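You operate a simulated robot arm through the tools that you are given. There is no shell and no other tool. Be economical: measure what you need, move in short steps, check, and stop when the job is done.

The job below is to be done with a simulated two-armed robot. You get a single attempt, and the scene is never put back.

Task
Match the roll and lift knobs to the setting screen, then seam the can on the lifter.
Fine: the grease knob and the other cans stay as they are.

It is judged by the outcome, as a careful person would: the job done as asked, and still so three seconds after it is handed in. It fails if anything else is knocked over, pushed out of place, dropped, spilled or broken.

Robot
Two 7-joint arms with fingered hands on one trunk, on a base that drives. Base frame: it is fixed to the floor where the robot stands at the start and does not move with it; the origin is under the middle of the robot, x ahead of it, y to its left, z up; the surface under the hand at the start is at about z = 950. Units: mm, degrees, N and s.
The left shoulder is at the start at [70, 162, 1396], the right one opposite. With the tool pointing down near the work surface each hand reaches from about 260 to 800 mm from the robot's upright axis, wherever it stands, measured 20 degrees to its own side. Places, roughly: black knob marked lift [600, 0, 700]; blue knob marked roll one [600, 0, 900]; green knob marked roll two [500, -100, 900]; setting screen [900, -500, 1200]; yellow knob marked grease [500, -100, 700]. Payload 4 kg a hand.
The TCP of each hand is the grasp point between the finger pads, 26 mm short of the fingertips. In the tool frame z runs along the fingers and y along their closing line. The gripper opens to 132 mm. The gripper's body begins 73 mm behind the TCP. The gripper is a hand of 4 fingers: y runs from the thumb to the fingers, the wrist lies at [0, 0, -224] in the tool frame, and closing takes about 1.5 s.
Orientation is that of the tool frame in the base frame, as a unit quaternion [w, x, y, z]. With the fingers straight down and closing along the base's y, the tool's x points along the base's -x, its y along +y and its z along -z.

Tools
- The arms move only by the tool nudge_tool. It takes "left_rows", "right_rows" or both (then of equal length, played together; a hand with none holds still); each is a list of rows, each a list of 6 numbers: the shift along the base's x, y, z in cm, then the turn, a rotation vector about the base's x, y, z in degrees. In form: [[tx, ty, tz, ax, ay, az], ...]. A call has 1 to 12 rows; each row is the pose to reach, as a shift and turn from the pose commanded when the call began. "left_gripper" and "right_gripper" are, for a hand that has rows, the gripper command, from -1 (fully open) to 1 (shut), values between in proportion, set as the call begins (left out, the last holds). Each row takes 0.2 s and may step no farther than 50 mm and 8.6 degrees from the row before; otherwise, or with a gripper value out of range, the whole call is refused. A pose out of reach is approached as far as the arm can. The call stops where the force on the tool passes 40 N (or 10 N more than at its start, if that is more) or the arm is blocked; 0.2 s more then pass. The fingers move at their own pace (about 45 mm/s each) and stop on an object; they squeeze with about 23 N. The grip force told is the motor's: it shows also when the fingers shut on nothing. Time passes only in rows, and 0.2 s behind the last, so rows that repeat a pose let the fingers close. The reply holds the time, the measured pose of the TCP, the force on the tool along the base axes, the opening and the grip force, in the units named above and with some noise, with the torque about the TCP (base axes, N m) and any sound that the robot's microphone picked up.
- Cameras (640 x 400 px; columns grow to the right, rows downward): "scene" is now at [120.7, -17.6, 1601.6]; the picture's right is [-0.34, -0.94, 0.00], its down [-0.81, 0.30, -0.50] and it looks along [0.47, -0.17, -0.87] (base axes); focal length 268 px, centre (320, 200). "left" rides on the left gripper at [-73, 6, -94] in its tool frame; the picture's right is [-0.08, -1.00, 0.00], its down [0.78, -0.06, -0.62] and it looks along [0.61, -0.05, 0.79] (tool axes); focal length 230 px, centre (320, 200). "right" rides on the right gripper at [73, 6, -93] in its tool frame; the picture's right is [-0.08, 1.00, 0.00], its down [-0.78, -0.06, -0.62] and it looks along [-0.61, -0.05, 0.79] (tool axes); focal length 230 px, centre (320, 200). There is no depth. A picture from a camera that has moved, and an enlarged one, comes with that camera's place and axes in the base frame and with its lens. The place of the scene camera against the robot may be out by one fixed shift of up to 18 mm in any direction.
- grab_frame(camera): a new picture of that camera. The clock stands still meanwhile.
- lift_body(by): slides the trunk up (or, below 0, down) by that many mm; the arms and the scene camera ride with it, the base frame stays. It gives what a move gives, with no picture.
- base_move(legs): drives the robot by 1 to 6 legs, each [ahead, left, turn to the left] in mm, mm and degrees, along the robot's own axes; the way and the turn of a leg run together, so that a leg with both is an arc; at most 1500 mm and 180 degrees a leg. The arms and the cameras ride along, it lands a little off, and it stops where it bumps. It gives what a move gives.
- move_fingers(finger1, finger2, finger3, thumb_bend, hand): sets how far each is bent, from 0 (flat) to 100 (curled in); at 30 the hand is open as for a grip, at 70 the pads meet at the TCP. One left out holds its place. A second passes; each finger stops where it meets its share of the squeeze, and holds until it gets a number again. A gripper value or a shape takes the hand back. It gives what a move gives, with no picture; readings hold the bend of each and the force on the fingers (four entries, about 0 where the hand has none), thumb and palm.
- hand_shape(shape, hand): the hand has 4 fingers and takes this shape, open, in about a second: jaw (thumb against the fingers, like two jaws); tri (thumb and two fingers); tip (a fingertip pinch); poke (one finger out to press); point (the index stretched); flat (the hand flat); cup (the hand cupped); fist (a fist). The gripper value then closes the fingers along that shape, each until it touches; the sizes above hold for jaw. It gives what a move gives, with no picture.
- pan_tilt(pan, tilt): turns the head with the scene camera to pan (to the left, within 86 degrees either way) and tilt (down, from -29 to 69), counted from straight ahead of the robot. It gives what a move gives.
- zoom(camera, box): a new picture of the part [left, top, right, bottom] of that camera's present view, enlarged. The clock stands still meanwhile.
- job_done(): hands the job in; it is judged then, once.

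Go step by step. Nothing tells you exact positions but the pictures and the camera data: compare them with the known pose of the tool, close in by small moves and look again before you grip or let go. The budget is 120 turns and 92 pictures, counting those below and the enlarged ones. Unless the task says otherwise, let go and move clear before handing in, and close with one line.

The tools are called after ">>>" as name(argument=value, ...) on one line, values as JSON. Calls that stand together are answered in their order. nudge_tool: Moves the arms, as the interface text tells. Its arguments: {"type":"object","properties":{"left_rows":{"type":"array","items":{"type":"array","items":{"type":"number"}}},"left_gripper":{"type":"number"},"right_rows":{"type":"array","items":{"type":"array","items":{"type":"number"}}},"right_gripper":{"type":"number"}},"required":[]} The other tools are called the same way: lift_body (by) slides the trunk up or down; hand_shape (shape, hand) gives the hand a shape; move_fingers (finger1, finger2, finger3, thumb_bend, hand) moves the fingers one by one; base_move (legs) drives the base; pan_tilt (pan, tilt) turns the head that bears the scene camera; grab_frame (camera) takes a picture; zoom (camera, box) takes an enlarged picture of a part of a camera's view; job_done () hands the job in.

At the start:

```text
time: 0.0
left_tcp_pos: [474.3, 99.9, 1090.4]
left_tool_rot: [0.0, 0.0, 1.0, -0.001]
left_wrist_force: [0.0, -0.1, 0.2]
left_torque: [-0.03, -0.03, 0.01]
left_gripper_width: 131.8
left_gripper_force: 0.1
left_shape: jaw
left_bend: [30.0, 30.0, 30.0, 30.0]
left_finger forces: [0.0, 0.0, 0.0, 0.0, 0.0, 0.0]
right_tcp_pos: [493.9, -260.3, 1098.8]
right_tool_rot: [0.0, 0.0, 1.0, 0.002]
right_wrist_force: [0.4, 0.1, -0.1]
right_torque: [0.02, 0.03, 0.03]
right_gripper_width: 131.7
right_gripper_force: 0.1
right_shape: jaw
right_bend: [30.0, 30.0, 30.0, 30.0]
right_finger forces: [0.0, 0.0, 0.0, 0.0, 0.1, 0.0]
trunk travel left (down, up): [-875.0, 65.0]
robot x, y, heading: [-2.4, -0.2, -0.0]
head pan, tilt: [-20.1, 60.1]
```

scene: 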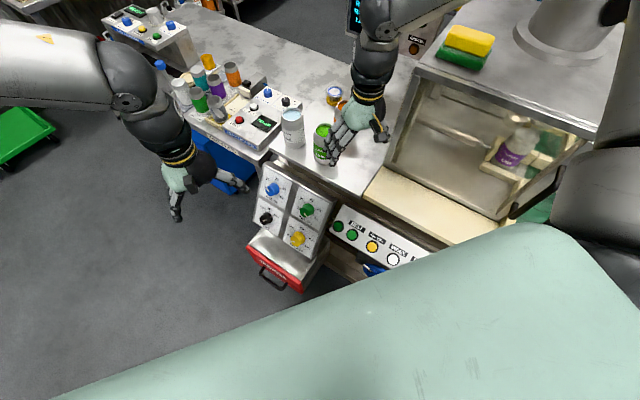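
right: 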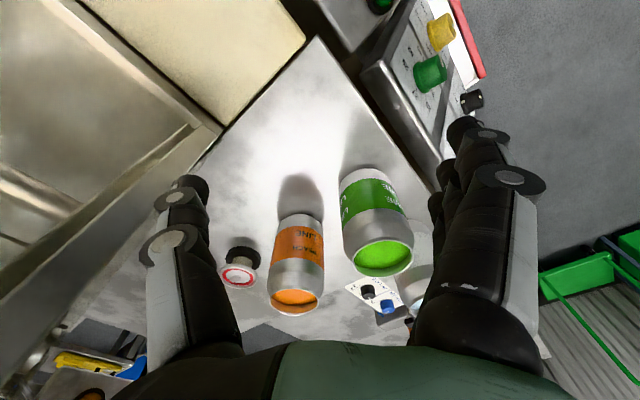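
left: 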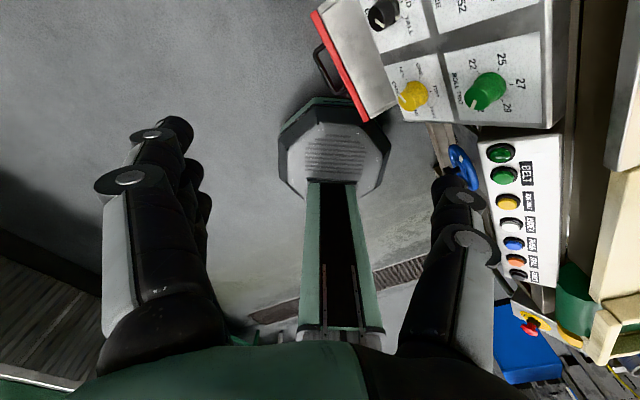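

I see a panel with four knobs in front of the bench, and a screen partly hidden near the top. I'll look closer at the panel and the screen first.

>>> zoom(camera="scene", box=[230, 150, 430, 290])

>>> zoom(camera="left", box=[320, 0, 600, 180])

>>> pan_tilt(pan=-25, tilt=25)

>>> grab_frame(camera="scene")

```text
2.86 times, centred on (330, 220) of scene
camera zoom: at [120.7, -17.6, 1601.6], right [-0.34, -0.94, 0.0], down [-0.81, 0.3, -0.5], along [0.47, -0.17, -0.87], focal length 767 px, centre (291, 143)
```

zoom: 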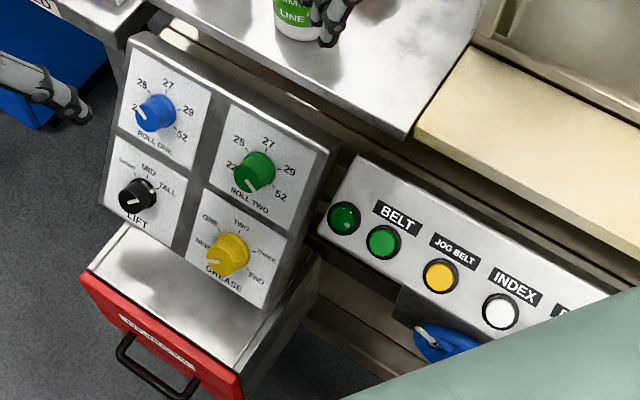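

```text
2.22 times, centred on (460, 90) of left
camera zoom: at [548.0, 106.6, 1185.6], right [0.08, -1.0, 0.0], down [-0.78, -0.06, 0.62], along [-0.61, -0.05, -0.79], focal length 511 px, centre (9, 444)
```

zoom: 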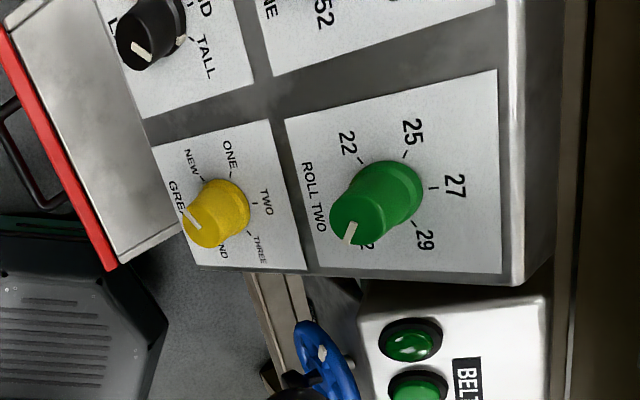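

```text
time: 1.0
left_tcp_pos: [474.0, 98.9, 1091.5]
left_tool_rot: [0.0, 0.0, 1.0, -0.001]
left_wrist_force: [-0.4, 0.5, -0.4]
left_torque: [0.01, -0.01, -0.03]
left_gripper_width: 131.9
left_gripper_force: 0.0
left_shape: jaw
left_bend: [30.0, 30.0, 30.0, 30.0]
left_finger forces: [0.0, 0.0, 0.0, 0.0, 0.0, 0.0]
right_tcp_pos: [493.9, -259.3, 1098.9]
right_tool_rot: [0.0, -0.001, 1.0, 0.0]
right_wrist_force: [-0.3, -0.4, 0.2]
right_torque: [0.01, -0.02, -0.03]
right_gripper_width: 131.5
right_gripper_force: 0.1
right_shape: jaw
right_bend: [30.0, 30.0, 30.0, 30.0]
right_finger forces: [0.1, 0.1, 0.1, 0.0, 0.0, 0.1]
trunk travel left (down, up): [-875.0, 65.0]
robot x, y, heading: [-2.8, 1.3, 0.2]
head pan, tilt: [-25.0, 25.0]
```

```text
86 pictures are left
camera scene: at [141.6, -33.7, 1651.7], right [-0.42, -0.91, 0.0], down [-0.38, 0.18, -0.91], along [0.82, -0.38, -0.42], focal length 268 px, centre (320, 200)
```

scene: 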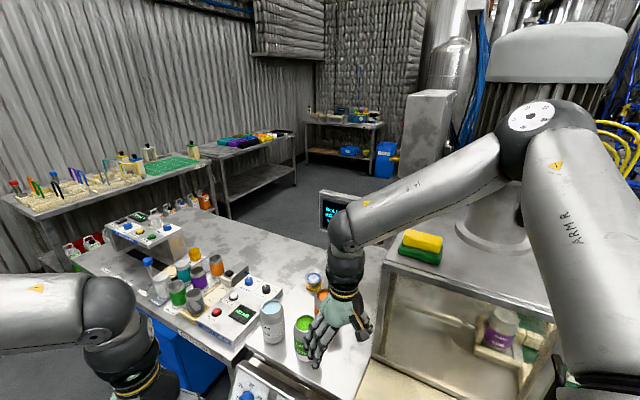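

The setting screen is hidden behind the right forearm. I'll raise the right hand and draw it back to clear the view.

>>> nudge_tool(right_rows=[[0, 0, 4, 0, 0, 0], [-4, 0, 6, 0, 0, 0], [-8, 0, 6, 0, 0, 0], [-12, 0, 6, 0, 0, 0], [-16, 0, 6, 0, 0, 0], [-18, -3, 6, 0, 0, 0], [-18, -7, 6, 0, 0, 0], [-18, -10, 6, 0, 0, 0]])

>>> grab_frame(camera="scene")

```text
time: 2.8
left_tcp_pos: [472.5, 102.2, 1092.5]
left_tool_rot: [0.001, 0.0, 1.0, -0.001]
left_wrist_force: [0.0, -0.4, 0.5]
left_torque: [-0.02, -0.01, 0.0]
left_gripper_width: 131.8
left_gripper_force: 0.0
left_shape: jaw
left_bend: [30.0, 30.0, 30.0, 30.0]
left_finger forces: [0.0, 0.0, 0.1, 0.0, 0.1, 0.0]
right_tcp_pos: [313.1, -357.4, 1159.8]
right_tool_rot: [0.001, -0.001, 1.0, 0.0]
right_wrist_force: [0.1, 0.3, -0.1]
right_torque: [-0.01, -0.01, 0.0]
right_gripper_width: 132.0
right_gripper_force: 0.0
right_shape: jaw
right_bend: [30.0, 30.0, 30.0, 30.0]
right_finger forces: [0.0, 0.0, 0.0, 0.0, 0.0, 0.1]
right hand out of reach, approached as far as the arm can: row 5, 6, 7
trunk travel left (down, up): [-875.0, 65.0]
robot x, y, heading: [-2.0, -0.2, -0.0]
head pan, tilt: [-25.0, 25.0]
```

```text
85 pictures are left
camera scene: at [138.4, -30.9, 1652.2], right [-0.42, -0.91, 0.0], down [-0.38, 0.18, -0.91], along [0.82, -0.38, -0.42], focal length 268 px, centre (320, 200)
```

scene: 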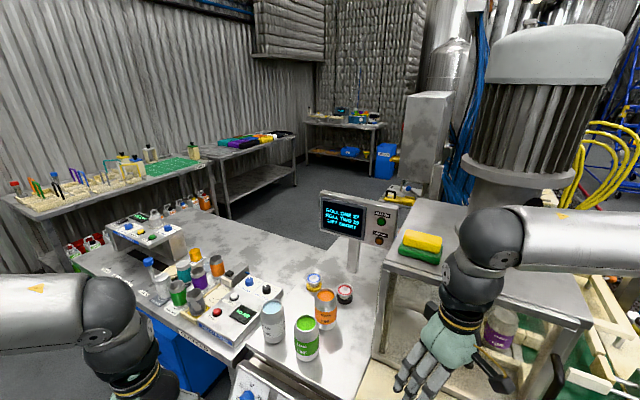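

>>> zoom(camera="scene", box=[310, 185, 410, 248])

>>> zoom(camera="scene", box=[80, 190, 400, 390])

>>> grab_frame(camera="right")

```text
6.35 times, centred on (360, 216) of scene
camera zoom: at [138.4, -30.9, 1652.2], right [-0.42, -0.91, 0.0], down [-0.38, 0.18, -0.91], along [0.82, -0.38, -0.42], focal length 1705 px, centre (66, 95)
```

zoom: 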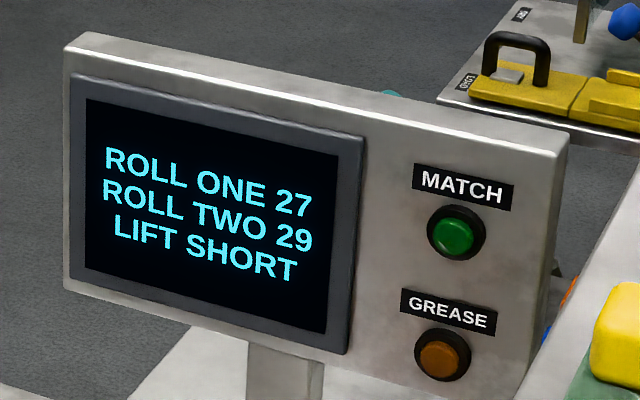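

```text
2.00 times, centred on (240, 290) of scene
camera zoom: at [138.4, -30.9, 1652.2], right [-0.42, -0.91, 0.0], down [-0.38, 0.18, -0.91], along [0.82, -0.38, -0.42], focal length 537 px, centre (480, 20)
```

zoom: 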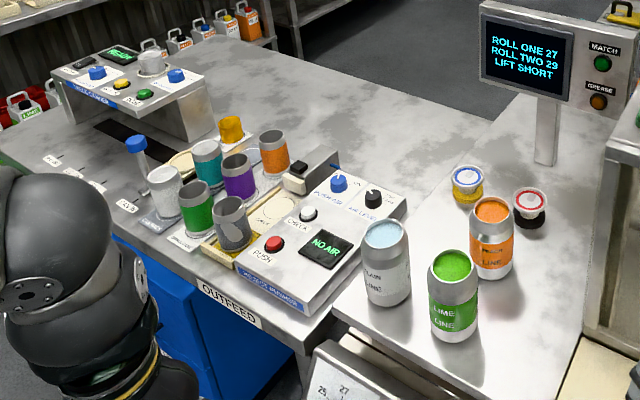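

```text
82 pictures are left
camera right: at [239.0, -352.5, 1253.5], right [0.08, 1.0, 0.0], down [0.78, -0.06, 0.62], along [0.62, -0.05, -0.79], focal length 230 px, centre (320, 200)
```

right: 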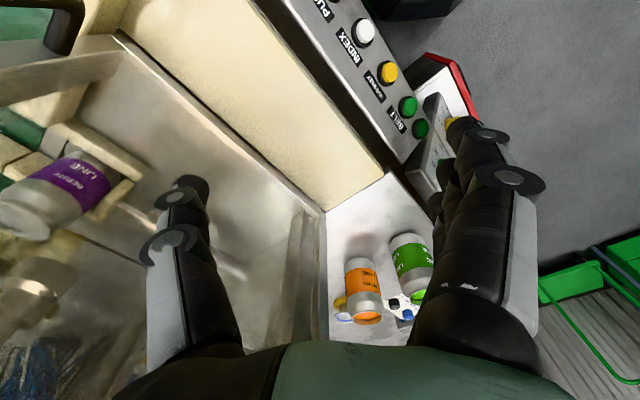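

Target settings are ROLL ONE 27, ROLL TWO 29, LIFT SHORT. Next I'll read the button panel and inspect the machine.

>>> zoom(camera="left", box=[450, 120, 610, 300])

>>> pan_tilt(pan=-50, tilt=45)

>>> grab_frame(camera="scene")

```text
2.22 times, centred on (530, 210) of left
camera zoom: at [545.5, 108.8, 1186.6], right [0.08, -1.0, 0.0], down [-0.79, -0.06, 0.62], along [-0.61, -0.05, -0.79], focal length 511 px, centre (-147, 178)
```

zoom: 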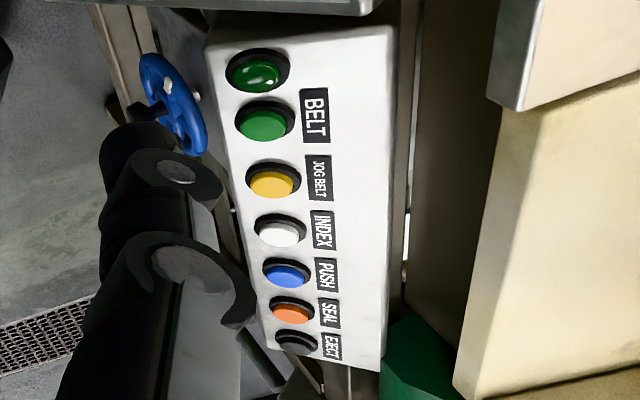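

```text
time: 3.7
left_tcp_pos: [474.6, 99.1, 1091.3]
left_tool_rot: [-0.001, 0.0, 1.0, 0.0]
left_wrist_force: [-0.5, -0.1, 0.8]
left_torque: [0.03, -0.01, 0.01]
left_gripper_width: 131.7
left_gripper_force: 0.0
left_shape: jaw
left_bend: [30.0, 30.0, 30.0, 30.0]
left_finger forces: [0.1, 0.0, 0.1, 0.0, 0.0, 0.0]
right_tcp_pos: [315.4, -359.9, 1158.3]
right_tool_rot: [0.0, 0.001, 1.0, 0.0]
right_wrist_force: [1.4, 1.2, -0.5]
right_torque: [0.0, 0.01, -0.01]
right_gripper_width: 132.3
right_gripper_force: 0.2
right_shape: jaw
right_bend: [30.0, 30.0, 30.0, 30.0]
right_finger forces: [0.0, 0.1, 0.0, 0.0, 0.0, 0.0]
trunk travel left (down, up): [-875.0, 65.0]
robot x, y, heading: [-3.6, 0.9, -0.1]
head pan, tilt: [-50.0, 45.0]
```

```text
80 pictures are left
camera scene: at [111.4, -57.6, 1621.2], right [-0.77, -0.64, 0.0], down [-0.46, 0.54, -0.71], along [0.45, -0.54, -0.71], focal length 268 px, centre (320, 200)
```

scene: 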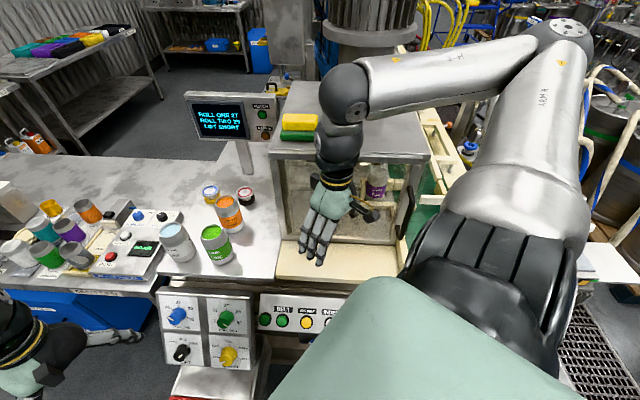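

The button row reads BELT, JOG BELT, INDEX, PUSH, SEAL, EJECT. I'll look further right to find the seamer and its lifter.

>>> zoom(camera="scene", box=[260, 80, 460, 290])

>>> pan_tilt(pan=-75, tilt=35)

>>> grab_frame(camera="scene")

```text
1.90 times, centred on (360, 185) of scene
camera zoom: at [111.4, -57.6, 1621.2], right [-0.77, -0.64, 0.0], down [-0.46, 0.54, -0.71], along [0.45, -0.54, -0.71], focal length 512 px, centre (244, 229)
```

zoom: 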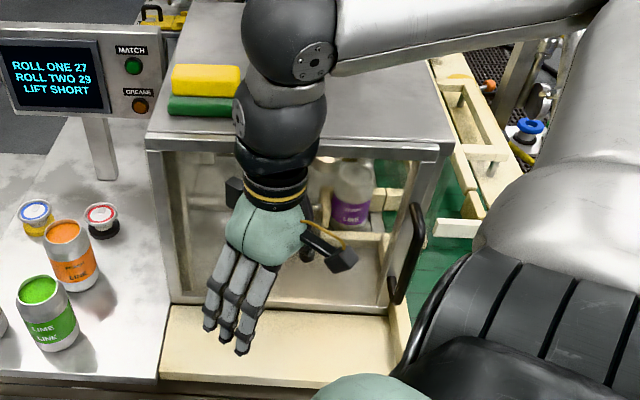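

```text
time: 4.6
left_tcp_pos: [473.7, 99.9, 1091.2]
left_tool_rot: [0.001, 0.001, 1.0, 0.0]
left_wrist_force: [0.1, 0.5, -0.2]
left_torque: [0.0, -0.02, 0.0]
left_gripper_width: 131.9
left_gripper_force: 0.0
left_shape: jaw
left_bend: [30.0, 30.0, 30.0, 30.0]
left_finger forces: [0.0, 0.1, 0.0, 0.1, 0.0, 0.1]
right_tcp_pos: [315.4, -359.7, 1158.4]
right_tool_rot: [0.0, 0.0, 1.0, 0.001]
right_wrist_force: [-0.2, -0.4, -0.9]
right_torque: [0.02, -0.04, 0.01]
right_gripper_width: 131.7
right_gripper_force: 0.1
right_shape: jaw
right_bend: [30.0, 30.0, 30.0, 30.0]
right_finger forces: [0.1, 0.0, 0.0, 0.0, 0.0, 0.0]
trunk travel left (down, up): [-875.0, 65.0]
robot x, y, heading: [-1.0, 0.2, 0.1]
head pan, tilt: [-75.0, 35.0]
```

```text
78 pictures are left
camera scene: at [80.7, -79.7, 1636.0], right [-0.97, -0.26, 0.0], down [-0.15, 0.55, -0.82], along [0.21, -0.79, -0.57], focal length 268 px, centre (320, 200)
```

scene: 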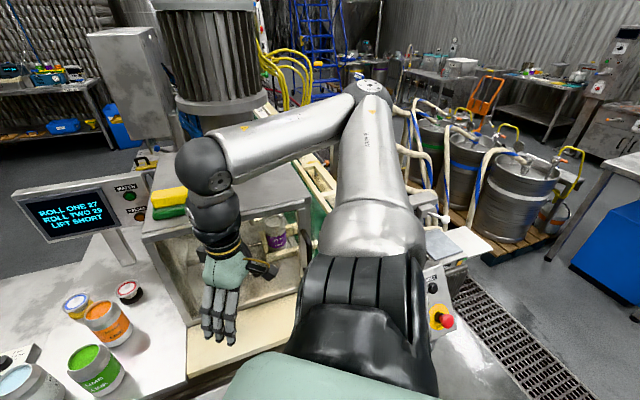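

The lifter with the purple can seems to be inside the guarded box. I'll back off and swing the right arm left so I can see it unobstructed.

>>> base_move(legs=[[-300, 0, 0]])

>>> nudge_tool(right_rows=[[0, 5, 0, 0, 0, 0], [0, 10, 0, 0, 0, 0], [0, 15, 0, 0, 0, 0], [0, 20, 0, 0, 0, 0]])

>>> pan_tilt(pan=-40, tilt=30)

>>> grab_frame(camera="scene")

```text
time: 6.6
left_tcp_pos: [180.0, 99.6, 1089.9]
left_tool_rot: [-0.001, 0.002, 1.0, 0.0]
left_wrist_force: [0.1, 0.3, 0.3]
left_torque: [0.02, 0.05, 0.02]
left_gripper_width: 131.8
left_gripper_force: 0.0
left_shape: jaw
left_bend: [30.0, 30.0, 30.0, 30.0]
left_finger forces: [0.0, 0.1, 0.1, 0.0, 0.0, 0.0]
right_tcp_pos: [18.9, -360.6, 1157.6]
right_tool_rot: [-0.001, 0.001, 1.0, 0.001]
right_wrist_force: [0.7, -0.4, -0.4]
right_torque: [0.01, -0.01, -0.01]
right_gripper_width: 131.8
right_gripper_force: 0.1
right_shape: jaw
right_bend: [30.0, 30.0, 30.0, 30.0]
right_finger forces: [0.0, 0.0, 0.0, 0.1, 0.0, 0.1]
trunk travel left (down, up): [-875.0, 65.0]
robot x, y, heading: [-297.5, 1.0, -0.3]
head pan, tilt: [-75.0, 35.0]
```

```text
time: 7.6
left_tcp_pos: [177.6, 99.5, 1090.9]
left_tool_rot: [0.0, 0.0, 1.0, 0.0]
left_wrist_force: [0.6, 0.0, 1.0]
left_torque: [-0.01, 0.01, 0.0]
left_gripper_width: 131.6
left_gripper_force: 0.1
left_shape: jaw
left_bend: [30.0, 30.0, 30.0, 30.0]
left_finger forces: [0.0, 0.0, 0.0, 0.0, 0.0, 0.0]
right_tcp_pos: [47.4, -229.4, 1155.4]
right_tool_rot: [-0.001, 0.003, 1.0, 0.001]
right_wrist_force: [-0.1, 0.1, 0.8]
right_torque: [-0.02, 0.0, -0.01]
right_gripper_width: 132.0
right_gripper_force: 0.1
right_shape: jaw
right_bend: [30.0, 30.0, 30.0, 30.0]
right_finger forces: [0.0, 0.0, 0.1, 0.0, 0.1, 0.0]
right hand out of reach, approached as far as the arm can: row 1, 2, 3, 4
trunk travel left (down, up): [-875.0, 65.0]
robot x, y, heading: [-300.1, -1.1, -0.1]
head pan, tilt: [-75.0, 35.0]
```

```text
time: 8.6
left_tcp_pos: [177.5, 98.9, 1091.4]
left_tool_rot: [0.0, 0.0, 1.0, 0.001]
left_wrist_force: [-0.6, 0.2, 0.4]
left_torque: [-0.01, 0.01, 0.0]
left_gripper_width: 131.6
left_gripper_force: 0.1
left_shape: jaw
left_bend: [30.0, 30.0, 30.0, 30.0]
left_finger forces: [0.0, 0.0, 0.0, 0.1, 0.0, 0.0]
right_tcp_pos: [46.1, -231.1, 1153.5]
right_tool_rot: [-0.001, 0.001, 1.0, 0.0]
right_wrist_force: [-0.2, -0.4, -0.5]
right_torque: [-0.02, 0.0, -0.05]
right_gripper_width: 131.9
right_gripper_force: 0.1
right_shape: jaw
right_bend: [30.0, 30.0, 30.0, 30.0]
right_finger forces: [0.0, 0.0, 0.0, 0.1, 0.0, 0.1]
trunk travel left (down, up): [-875.0, 65.0]
robot x, y, heading: [-293.3, -2.3, -0.3]
head pan, tilt: [-40.0, 30.0]
```

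```text
77 pictures are left
camera scene: at [-169.9, -53.5, 1643.8], right [-0.65, -0.76, 0.0], down [-0.38, 0.32, -0.87], along [0.66, -0.56, -0.5], focal length 268 px, centre (320, 200)
```

scene: 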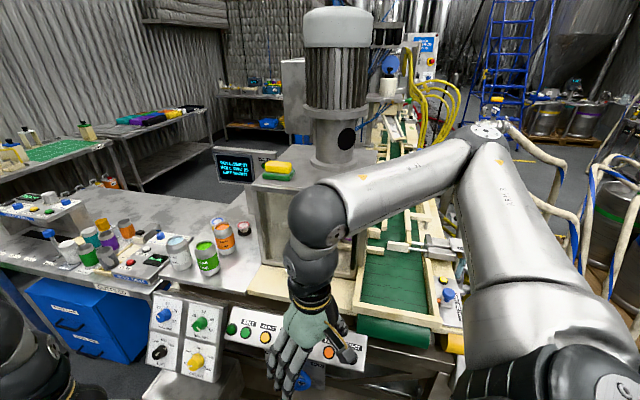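

The right arm is still in the way. I'll slide the base to the right to look straight at the machine between the arms.

>>> base_move(legs=[[0, -550, 0]])

>>> pan_tilt(pan=0, tilt=28)

>>> grab_frame(camera="scene")

```text
time: 11.5
left_tcp_pos: [127.7, -286.3, 1091.4]
left_tool_rot: [0.0, -0.053, 0.999, -0.002]
left_wrist_force: [0.4, -0.2, 0.0]
left_torque: [-0.02, -0.08, 0.01]
left_gripper_width: 131.6
left_gripper_force: 0.1
left_shape: jaw
left_bend: [30.0, 30.0, 30.0, 30.0]
left_finger forces: [0.1, 0.0, 0.1, 0.0, 0.0, 0.0]
right_tcp_pos: [32.3, -629.4, 1156.7]
right_tool_rot: [-0.001, -0.053, 0.999, -0.001]
right_wrist_force: [-0.4, 0.5, 0.2]
right_torque: [-0.04, 0.01, 0.0]
right_gripper_width: 131.8
right_gripper_force: 0.1
right_shape: jaw
right_bend: [30.0, 30.0, 30.0, 30.0]
right_finger forces: [0.0, 0.0, 0.0, 0.1, 0.0, 0.0]
trunk travel left (down, up): [-875.0, 65.0]
robot x, y, heading: [-328.2, -439.1, 5.6]
head pan, tilt: [-40.0, 30.0]
stopped in leg 1: the robot was blocked; the commanded pose is now the measured one
```

```text
time: 12.6
left_tcp_pos: [130.1, -292.4, 1089.9]
left_tool_rot: [-0.001, -0.053, 0.999, 0.0]
left_wrist_force: [0.8, 0.8, 0.5]
left_torque: [0.0, 0.02, 0.0]
left_gripper_width: 131.7
left_gripper_force: 0.1
left_shape: jaw
left_bend: [30.0, 30.0, 30.0, 30.0]
left_finger forces: [0.0, 0.0, 0.0, 0.0, 0.0, 0.1]
right_tcp_pos: [33.1, -634.9, 1155.0]
right_tool_rot: [-0.002, -0.052, 0.999, 0.001]
right_wrist_force: [-0.4, -0.6, -0.4]
right_torque: [-0.01, -0.01, -0.01]
right_gripper_width: 131.8
right_gripper_force: 0.0
right_shape: jaw
right_bend: [30.0, 30.0, 30.0, 30.0]
right_finger forces: [0.1, 0.0, 0.1, 0.1, 0.0, 0.0]
trunk travel left (down, up): [-875.0, 65.0]
robot x, y, heading: [-334.0, -440.4, 5.9]
head pan, tilt: [0.0, 28.0]
```

```text
76 pictures are left
camera scene: at [-182.1, -421.1, 1646.9], right [0.1, -0.99, 0.0], down [-0.47, -0.05, -0.88], along [0.88, 0.09, -0.47], focal length 268 px, centre (320, 200)
```

scene: 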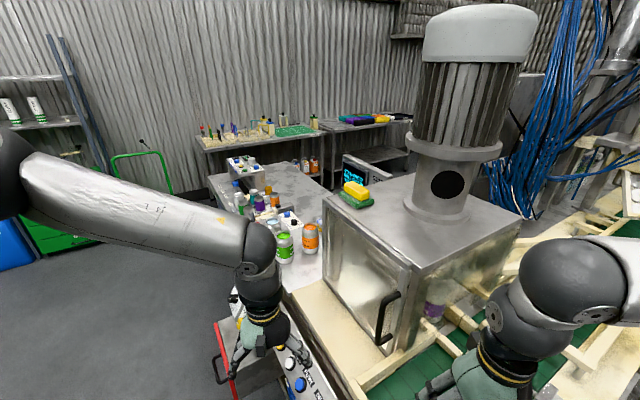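

I bumped something on the right; I'll check that nothing was disturbed, and I now have a view of the box with its handle.

>>> zoom(camera="scene", box=[270, 170, 530, 390])

>>> pan_tilt(pan=-80, tilt=45)

>>> grab_frame(camera="scene")

>>> grab_frame(camera="right")

```text
1.82 times, centred on (400, 280) of scene
camera zoom: at [-182.1, -421.1, 1646.9], right [0.1, -0.99, 0.0], down [-0.47, -0.05, -0.88], along [0.88, 0.09, -0.47], focal length 488 px, centre (174, 54)
```

zoom: 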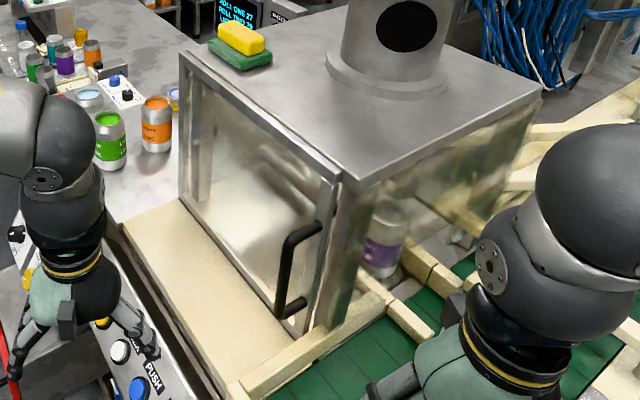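

```text
time: 14.1
left_tcp_pos: [128.7, -291.9, 1091.2]
left_tool_rot: [-0.001, -0.052, 0.999, 0.0]
left_wrist_force: [-0.2, 0.6, -0.2]
left_torque: [0.03, -0.04, -0.01]
left_gripper_width: 132.0
left_gripper_force: 0.1
left_shape: jaw
left_bend: [30.0, 30.0, 30.0, 30.0]
left_finger forces: [0.0, 0.0, 0.0, 0.0, 0.0, 0.1]
right_tcp_pos: [35.6, -633.7, 1154.3]
right_tool_rot: [-0.001, -0.052, 0.999, 0.001]
right_wrist_force: [-0.3, -0.1, 0.3]
right_torque: [-0.01, -0.02, 0.03]
right_gripper_width: 132.0
right_gripper_force: 0.1
right_shape: jaw
right_bend: [30.0, 30.0, 30.0, 30.0]
right_finger forces: [0.0, 0.1, 0.0, 0.0, 0.0, 0.1]
trunk travel left (down, up): [-875.0, 65.0]
robot x, y, heading: [-332.5, -442.8, 5.8]
head pan, tilt: [-80.0, 45.0]
```

```text
74 pictures are left
camera scene: at [-251.4, -508.6, 1621.2], right [-0.96, -0.27, 0.0], down [-0.19, 0.68, -0.71], along [0.19, -0.68, -0.71], focal length 268 px, centre (320, 200)
```

scene: 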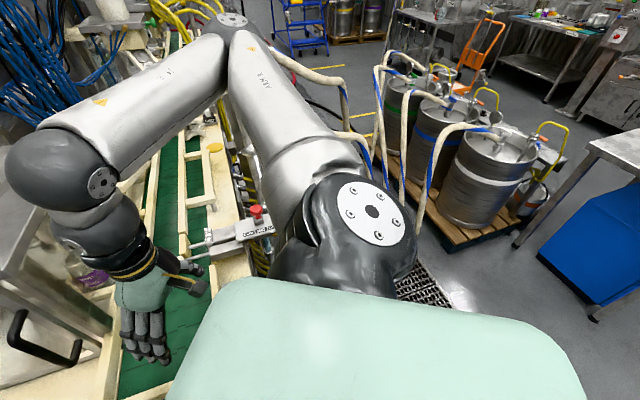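

```text
73 pictures are left
camera right: at [-39.3, -636.7, 1248.8], right [-0.03, 1.0, 0.0], down [0.79, 0.02, 0.62], along [0.62, 0.02, -0.79], focal length 230 px, centre (320, 200)
```

right: 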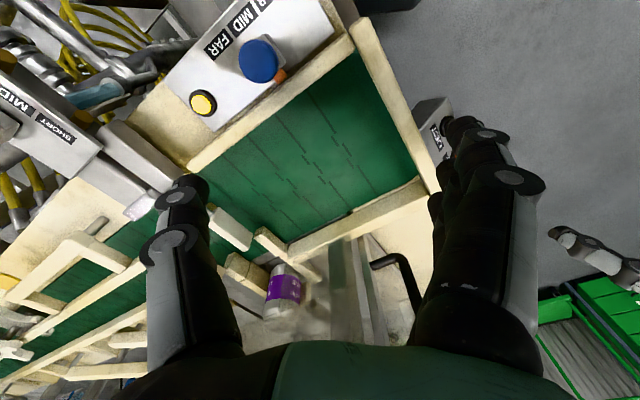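

No harm visible: the base met the conveyor frame. Now I'll drive back in front of the knob panel and lower the trunk for a frontal look at the knobs.

>>> base_move(legs=[[0, 400, -5.8]])

>>> lift_body(by=-350)

>>> pan_tilt(pan=0, tilt=35)

>>> grab_frame(camera="scene")

```text
time: 16.5
left_tcp_pos: [122.6, 46.9, 1090.9]
left_tool_rot: [0.0, 0.001, 1.0, 0.001]
left_wrist_force: [0.2, -1.1, -0.4]
left_torque: [0.01, 0.0, 0.0]
left_gripper_width: 131.9
left_gripper_force: 0.1
left_shape: jaw
left_bend: [30.0, 30.0, 30.0, 30.0]
left_finger forces: [0.0, 0.0, 0.0, 0.0, 0.0, 0.1]
right_tcp_pos: [-7.5, -283.2, 1154.3]
right_tool_rot: [0.0, 0.001, 1.0, 0.001]
right_wrist_force: [-1.0, 0.6, -0.5]
right_torque: [0.03, -0.01, -0.01]
right_gripper_width: 132.0
right_gripper_force: 0.1
right_shape: jaw
right_bend: [30.0, 30.0, 30.0, 30.0]
right_finger forces: [0.0, 0.1, 0.1, 0.0, 0.1, 0.0]
trunk travel left (down, up): [-875.0, 65.0]
robot x, y, heading: [-354.2, -51.1, -0.2]
head pan, tilt: [-80.0, 45.0]
```

```text
time: 20.0
left_tcp_pos: [123.5, 48.1, 741.2]
left_tool_rot: [0.0, 0.001, 1.0, 0.0]
left_wrist_force: [0.4, -0.2, -1.0]
left_torque: [0.02, 0.04, 0.03]
left_gripper_width: 131.6
left_gripper_force: 0.0
left_shape: jaw
left_bend: [30.0, 30.0, 30.0, 30.0]
left_finger forces: [0.1, 0.0, 0.1, 0.0, 0.0, 0.1]
right_tcp_pos: [-8.3, -281.6, 804.0]
right_tool_rot: [0.0, 0.001, 1.0, 0.001]
right_wrist_force: [-0.3, -0.3, 0.2]
right_torque: [0.02, -0.04, 0.0]
right_gripper_width: 132.1
right_gripper_force: 0.1
right_shape: jaw
right_bend: [30.0, 30.0, 30.0, 30.0]
right_finger forces: [0.1, 0.1, 0.1, 0.1, 0.0, 0.0]
trunk travel left (down, up): [-525.0, 415.0]
robot x, y, heading: [-350.9, -51.3, -0.2]
head pan, tilt: [-80.0, 45.0]
```

```text
time: 21.5
left_tcp_pos: [123.5, 47.9, 741.2]
left_tool_rot: [-0.001, 0.001, 1.0, 0.001]
left_wrist_force: [-1.1, 0.5, -0.3]
left_torque: [0.02, 0.01, -0.02]
left_gripper_width: 132.2
left_gripper_force: 0.1
left_shape: jaw
left_bend: [30.0, 30.0, 30.0, 30.0]
left_finger forces: [0.1, 0.0, 0.1, 0.0, 0.1, 0.0]
right_tcp_pos: [-8.0, -282.4, 804.1]
right_tool_rot: [-0.001, 0.001, 1.0, 0.002]
right_wrist_force: [0.0, -0.5, -0.6]
right_torque: [-0.04, -0.02, 0.02]
right_gripper_width: 132.2
right_gripper_force: 0.0
right_shape: jaw
right_bend: [30.0, 30.0, 30.0, 30.0]
right_finger forces: [0.1, 0.1, 0.0, 0.0, 0.0, 0.0]
trunk travel left (down, up): [-525.0, 415.0]
robot x, y, heading: [-351.8, -54.1, -0.4]
head pan, tilt: [0.0, 35.0]
```

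```text
72 pictures are left
camera scene: at [-205.1, -46.0, 1286.0], right [0.0, -1.0, 0.0], down [-0.57, 0.0, -0.82], along [0.82, 0.0, -0.57], focal length 268 px, centre (320, 200)
```

scene: 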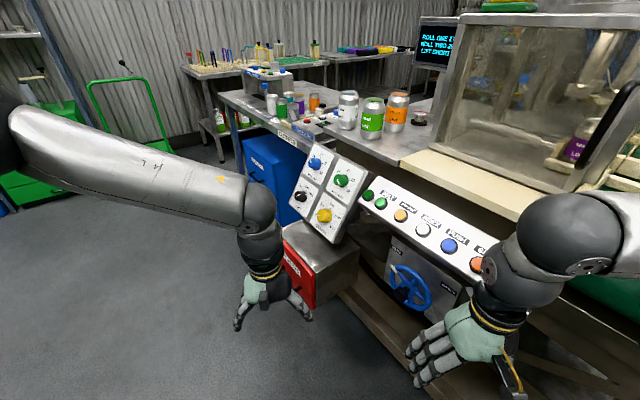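

>>> zoom(camera="scene", box=[270, 130, 390, 250])

>>> zoom(camera="scene", box=[350, 160, 550, 330])

>>> zoom(camera="scene", box=[440, 0, 640, 220])

```text
3.33 times, centred on (330, 190) of scene
camera zoom: at [-205.1, -46.0, 1286.0], right [0.0, -1.0, 0.0], down [-0.57, 0.0, -0.82], along [0.82, 0.0, -0.57], focal length 895 px, centre (287, 233)
```

zoom: 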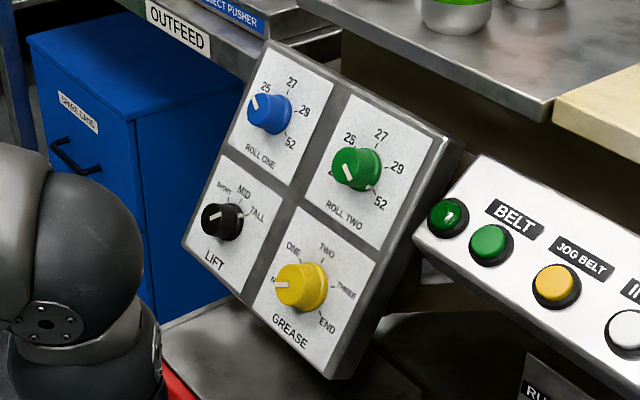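

```text
2.35 times, centred on (450, 245) of scene
camera zoom: at [-205.1, -46.0, 1286.0], right [0.0, -1.0, 0.0], down [-0.57, 0.0, -0.82], along [0.82, 0.0, -0.57], focal length 632 px, centre (14, 94)
```

zoom: 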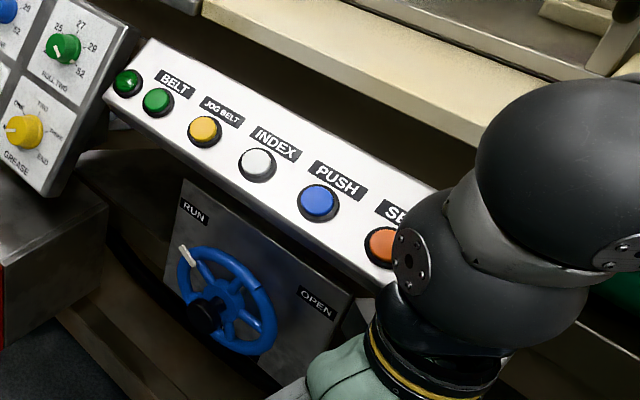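

```text
1.82 times, centred on (540, 110) of scene
camera zoom: at [-205.1, -46.0, 1286.0], right [0.0, -1.0, 0.0], down [-0.57, 0.0, -0.82], along [0.82, 0.0, -0.57], focal length 488 px, centre (-80, 364)
```

zoom: 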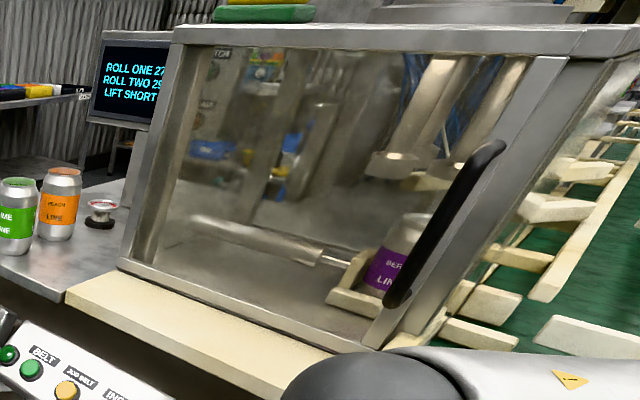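

The knob panel turns out to face to the robot's left (outward normal ≈ [-0.52, 0.70, 0.49]), centre near [531, -43, 817]. I'll drive round to face it squarely, with a margin.

>>> base_move(legs=[[0, 650, 0], [400, 0, 0], [0, 0, -53]])

>>> pan_tilt(pan=0, tilt=32)

>>> grab_frame(camera="scene")

```text
time: 29.5
left_tcp_pos: [408.7, 265.7, 741.0]
left_tool_rot: [0.001, 0.448, 0.894, 0.0]
left_wrist_force: [0.1, -0.2, -0.5]
left_torque: [0.03, 0.02, -0.02]
left_gripper_width: 132.0
left_gripper_force: 0.0
left_shape: jaw
left_bend: [30.0, 30.0, 30.0, 30.0]
left_finger forces: [0.1, 0.0, 0.0, 0.0, 0.1, 0.1]
right_tcp_pos: [64.9, 173.1, 804.3]
right_tool_rot: [0.0, 0.448, 0.894, 0.002]
right_wrist_force: [0.2, -0.2, 0.3]
right_torque: [-0.02, 0.0, -0.01]
right_gripper_width: 131.9
right_gripper_force: 0.1
right_shape: jaw
right_bend: [30.0, 30.0, 30.0, 30.0]
right_finger forces: [0.0, 0.0, 0.0, 0.1, 0.0, 0.0]
trunk travel left (down, up): [-525.0, 415.0]
robot x, y, heading: [45.1, 587.0, -53.5]
head pan, tilt: [0.0, 35.0]
```

```text
time: 30.1
left_tcp_pos: [408.5, 266.4, 741.3]
left_tool_rot: [0.0, 0.449, 0.894, 0.0]
left_wrist_force: [-0.2, 0.5, 0.3]
left_torque: [-0.03, -0.01, 0.01]
left_gripper_width: 132.0
left_gripper_force: 0.1
left_shape: jaw
left_bend: [30.0, 30.0, 30.0, 30.0]
left_finger forces: [0.0, 0.0, 0.1, 0.0, 0.0, 0.0]
right_tcp_pos: [65.1, 173.1, 804.6]
right_tool_rot: [-0.001, 0.448, 0.894, 0.001]
right_wrist_force: [-0.7, 0.7, -0.3]
right_torque: [-0.05, -0.01, 0.01]
right_gripper_width: 132.0
right_gripper_force: 0.1
right_shape: jaw
right_bend: [30.0, 30.0, 30.0, 30.0]
right_finger forces: [0.1, 0.0, 0.0, 0.1, 0.0, 0.1]
trunk travel left (down, up): [-525.0, 415.0]
robot x, y, heading: [46.0, 583.8, -53.6]
head pan, tilt: [0.0, 32.0]
```

```text
68 pictures are left
camera scene: at [135.9, 478.7, 1290.7], right [-0.8, -0.6, 0.0], down [-0.32, 0.43, -0.85], along [0.51, -0.68, -0.53], focal length 268 px, centre (320, 200)
```

scene: 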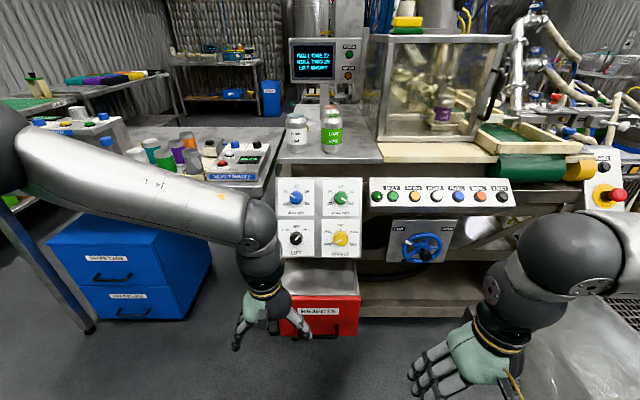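

Now I face everything squarely. Zooming in on the knobs, buttons and the box.

>>> zoom(camera="scene", box=[270, 170, 370, 262])

>>> zoom(camera="scene", box=[360, 165, 530, 270])

>>> zoom(camera="scene", box=[365, 20, 525, 170])

```text
4.35 times, centred on (320, 216) of scene
camera zoom: at [135.9, 478.7, 1290.7], right [-0.8, -0.6, 0.0], down [-0.32, 0.43, -0.85], along [0.51, -0.68, -0.53], focal length 1168 px, centre (320, 130)
```

zoom: 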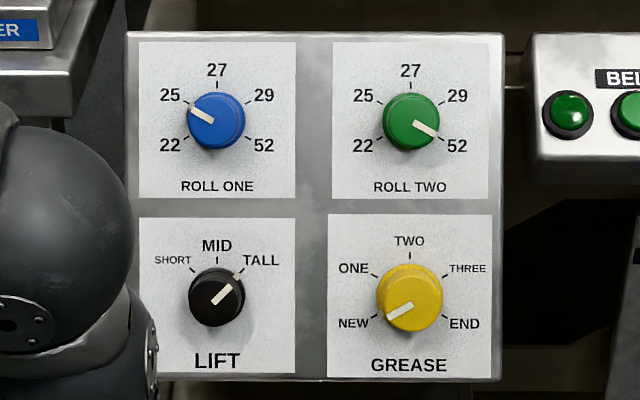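

```text
3.76 times, centred on (445, 218) of scene
camera zoom: at [135.9, 478.7, 1290.7], right [-0.8, -0.6, 0.0], down [-0.32, 0.43, -0.85], along [0.51, -0.68, -0.53], focal length 1011 px, centre (-151, 134)
```

zoom: 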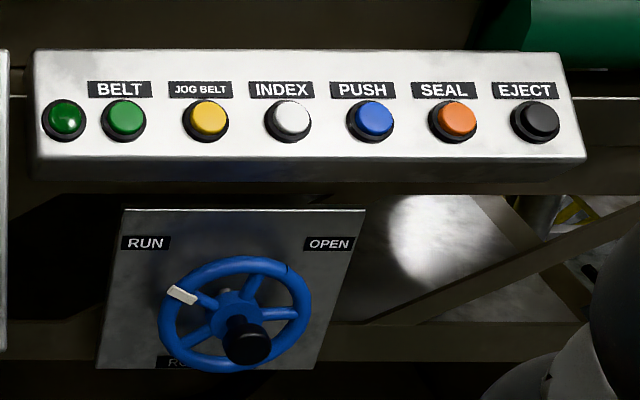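

```text
2.67 times, centred on (445, 95) of scene
camera zoom: at [135.9, 478.7, 1290.7], right [-0.8, -0.6, 0.0], down [-0.32, 0.43, -0.85], along [0.51, -0.68, -0.53], focal length 716 px, centre (-13, 480)
```

zoom: 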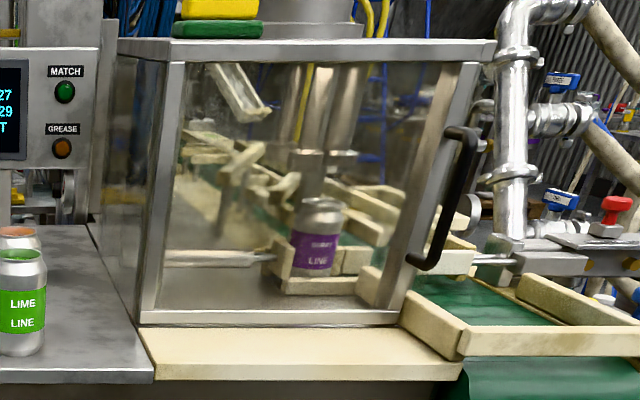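

Blue points to 25 (needs +60° clockwise to 27), green to 52 (needs 60° anticlockwise to 29), and lift to TALL (needs 90° anticlockwise to SHORT). I'll turn the left hand to face the panel squarely and stop short of the blue knob.

>>> nudge_tool(left_rows=[[0.5, -1, 2.6, -6.1, -4.5, 0], [1, -2.2, 5.2, -12.2, -9.0, 0], [1.5, -3.5, 7.8, -18.3, -13.5, 0], [2, -5, 10.4, -24.4, -18.0, 0], [3, -6.5, 13, -30.5, -22.5, 0], [4, -8, 15.6, -36.6, -27.0, 0], [5, -9.5, 18, -42.7, -31.5, 0], [5.8, -10.9, 20.5, -48.8, -36.05, 0]], left_gripper=-0.2)

>>> base_move(legs=[[100, 0, 0]])

>>> grab_frame(camera="left")

>>> grab_frame(camera="scene")

```text
time: 31.9
left_tcp_pos: [467.0, 157.0, 947.8]
left_tool_rot: [0.451, 0.387, 0.771, -0.228]
left_wrist_force: [0.6, 0.7, 0.5]
left_torque: [0.0, 0.0, -0.03]
left_gripper_width: 80.0
left_gripper_force: 0.1
left_shape: jaw
left_bend: [71.0, 71.0, 71.0, 70.0]
left_finger forces: [0.1, 0.0, 0.0, 0.0, 0.0, 0.0]
right_tcp_pos: [64.1, 171.7, 803.9]
right_tool_rot: [0.001, 0.449, 0.894, 0.001]
right_wrist_force: [-0.8, 0.0, -0.6]
right_torque: [-0.02, -0.02, -0.01]
right_gripper_width: 131.6
right_gripper_force: 0.0
right_shape: jaw
right_bend: [30.0, 30.0, 30.0, 30.0]
right_finger forces: [0.0, 0.0, 0.0, 0.0, 0.0, 0.0]
trunk travel left (down, up): [-525.0, 415.0]
robot x, y, heading: [45.2, 581.1, -53.4]
head pan, tilt: [0.0, 32.0]
```

```text
time: 33.1
left_tcp_pos: [529.4, 75.7, 945.9]
left_tool_rot: [0.45, 0.387, 0.772, -0.228]
left_wrist_force: [0.5, -0.8, 1.3]
left_torque: [0.0, 0.01, -0.01]
left_gripper_width: 79.9
left_gripper_force: 0.1
left_shape: jaw
left_bend: [71.0, 71.0, 71.0, 70.0]
left_finger forces: [0.0, 0.0, 0.0, 0.0, 0.0, 0.0]
right_tcp_pos: [125.0, 90.4, 804.4]
right_tool_rot: [-0.001, 0.449, 0.894, 0.0]
right_wrist_force: [0.2, 0.9, 0.9]
right_torque: [-0.01, -0.04, 0.01]
right_gripper_width: 132.0
right_gripper_force: 0.1
right_shape: jaw
right_bend: [30.0, 30.0, 30.0, 30.0]
right_finger forces: [0.1, 0.0, 0.1, 0.0, 0.1, 0.0]
trunk travel left (down, up): [-525.0, 415.0]
robot x, y, heading: [105.3, 502.4, -53.5]
head pan, tilt: [0.0, 32.0]
```

```text
64 pictures are left
camera left: at [506.7, 116.3, 1056.2], right [-0.78, -0.62, 0.07], down [-0.6, 0.7, -0.38], along [0.19, -0.34, -0.92], focal length 230 px, centre (320, 200)
```

left: 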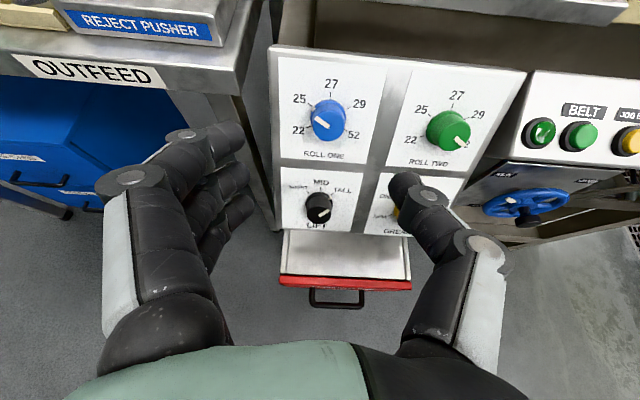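

```text
63 pictures are left
camera scene: at [196.6, 397.2, 1290.6], right [-0.8, -0.6, 0.0], down [-0.32, 0.43, -0.85], along [0.51, -0.68, -0.53], focal length 268 px, centre (320, 200)
```

scene: 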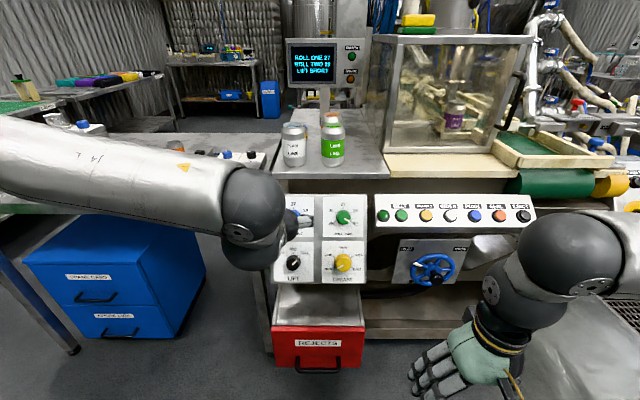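

The hand faces the panel along its normal. I'll move 60 mm closer with a small sideways correction and look again to triangulate the blue knob.

>>> nudge_tool(left_rows=[[1.2, -2.2, -1.7, 0, 0, 0], [2.4, -4.4, -3.5, 0, 0, 0]])

>>> grab_frame(camera="left")

```text
time: 33.7
left_tcp_pos: [552.0, 29.9, 911.0]
left_tool_rot: [0.45, 0.387, 0.772, -0.228]
left_wrist_force: [-1.3, -0.7, -0.6]
left_torque: [-0.01, 0.02, -0.02]
left_gripper_width: 79.5
left_gripper_force: 0.0
left_shape: jaw
left_bend: [71.0, 71.0, 71.0, 70.0]
left_finger forces: [0.1, 0.0, 0.0, 0.0, 0.0, 0.1]
right_tcp_pos: [126.7, 90.7, 804.2]
right_tool_rot: [-0.002, 0.448, 0.894, 0.002]
right_wrist_force: [-0.4, -0.7, 0.2]
right_torque: [0.0, -0.01, 0.02]
right_gripper_width: 132.1
right_gripper_force: 0.1
right_shape: jaw
right_bend: [30.0, 30.0, 30.0, 30.0]
right_finger forces: [0.0, 0.1, 0.1, 0.0, 0.0, 0.1]
trunk travel left (down, up): [-525.0, 415.0]
robot x, y, heading: [103.0, 502.9, -53.2]
head pan, tilt: [0.0, 32.0]
```

```text
62 pictures are left
camera left: at [531.3, 70.7, 1021.4], right [-0.78, -0.62, 0.07], down [-0.6, 0.7, -0.38], along [0.19, -0.34, -0.92], focal length 230 px, centre (320, 200)
```

left: 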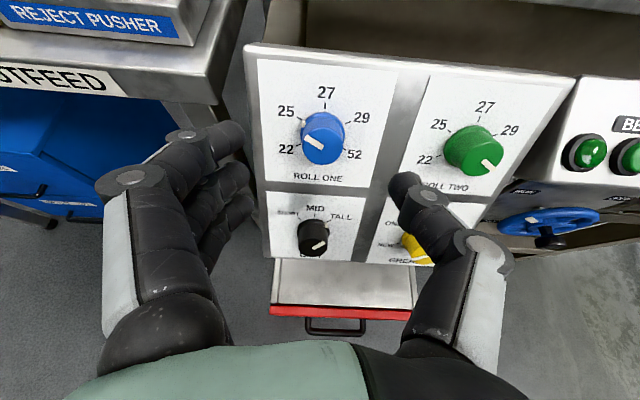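

Blue's cap is about 85 mm ahead along the tool axis. The outfeed table corner is close on its left, so I'll roll the hand 120° anticlockwise first, to keep the fingers above and below the knob during the turn.

>>> nudge_tool(left_rows=[[0, 0, 0, -4.4, 5.95, 4.18], [0, 0, 0, -8.8, 11.9, 8.36], [0, 0, 0, -13.2, 17.85, 12.54], [0, 0, 0, -17.6, 23.8, 16.72], [0, 0, 0, -22.0, 29.75, 20.9], [0, 0, 0, -26.4, 35.7, 25.08], [0, 0, 0, -30.8, 41.65, 29.26], [0, 0, 0, -35.2, 47.6, 33.44], [0, 0, 0, -39.6, 53.55, 37.62], [0, 0, 0, -44.0, 59.5, 41.8], [0, 0, 0, -48.4, 65.45, 45.98], [0, 0, 0, -52.8, 71.4, 50.16]])

>>> nudge_tool(left_rows=[[0, 0, 0, -4.4, 5.95, 4.18], [0, 0, 0, -8.8, 11.9, 8.36]])

>>> grab_frame(camera="left")

>>> grab_frame(camera="scene")

```text
time: 36.3
left_tcp_pos: [552.2, 32.1, 910.8]
left_tool_rot: [0.106, -0.359, 0.786, -0.492]
left_wrist_force: [0.3, -0.7, -0.7]
left_torque: [0.04, -0.01, 0.0]
left_gripper_width: 79.8
left_gripper_force: 0.1
left_shape: jaw
left_bend: [71.0, 71.0, 71.0, 70.0]
left_finger forces: [0.0, 0.1, 0.1, 0.0, 0.0, 0.0]
right_tcp_pos: [125.7, 91.2, 805.7]
right_tool_rot: [0.0, 0.449, 0.893, 0.002]
right_wrist_force: [0.0, 0.4, 0.8]
right_torque: [-0.02, -0.02, 0.01]
right_gripper_width: 131.8
right_gripper_force: 0.1
right_shape: jaw
right_bend: [30.0, 30.0, 30.0, 30.0]
right_finger forces: [0.0, 0.1, 0.1, 0.0, 0.1, 0.0]
trunk travel left (down, up): [-525.0, 415.0]
robot x, y, heading: [107.5, 503.4, -53.4]
head pan, tilt: [0.0, 32.0]
```

```text
time: 36.9
left_tcp_pos: [550.6, 31.7, 911.1]
left_tool_rot: [0.032, -0.471, 0.724, -0.503]
left_wrist_force: [-0.5, 0.4, -0.4]
left_torque: [-0.01, 0.03, -0.01]
left_gripper_width: 79.7
left_gripper_force: 0.1
left_shape: jaw
left_bend: [71.0, 71.0, 71.0, 70.0]
left_finger forces: [0.0, 0.0, 0.0, 0.0, 0.1, 0.0]
right_tcp_pos: [125.2, 89.9, 805.0]
right_tool_rot: [-0.001, 0.449, 0.894, 0.001]
right_wrist_force: [-1.3, -0.2, 0.0]
right_torque: [0.0, 0.02, 0.01]
right_gripper_width: 131.8
right_gripper_force: 0.0
right_shape: jaw
right_bend: [30.0, 30.0, 30.0, 30.0]
right_finger forces: [0.1, 0.0, 0.0, 0.0, 0.0, 0.0]
trunk travel left (down, up): [-525.0, 415.0]
robot x, y, heading: [102.6, 503.7, -53.6]
head pan, tilt: [0.0, 32.0]
```

```text
61 pictures are left
camera left: at [541.0, 150.6, 922.5], right [0.69, 0.0, 0.72], down [-0.72, -0.13, 0.68], along [0.1, -0.99, -0.09], focal length 230 px, centre (320, 200)
```

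left: 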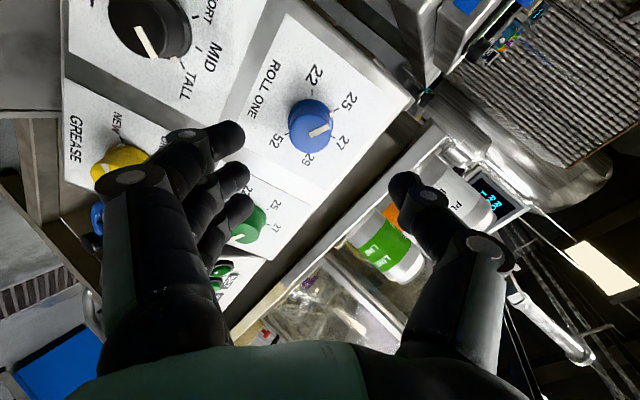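

```text
60 pictures are left
camera scene: at [196.2, 397.7, 1290.7], right [-0.8, -0.6, 0.0], down [-0.32, 0.43, -0.85], along [0.51, -0.68, -0.53], focal length 268 px, centre (320, 200)
```

scene: 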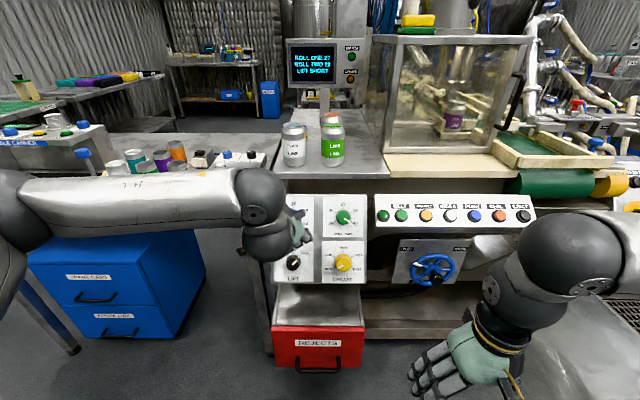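

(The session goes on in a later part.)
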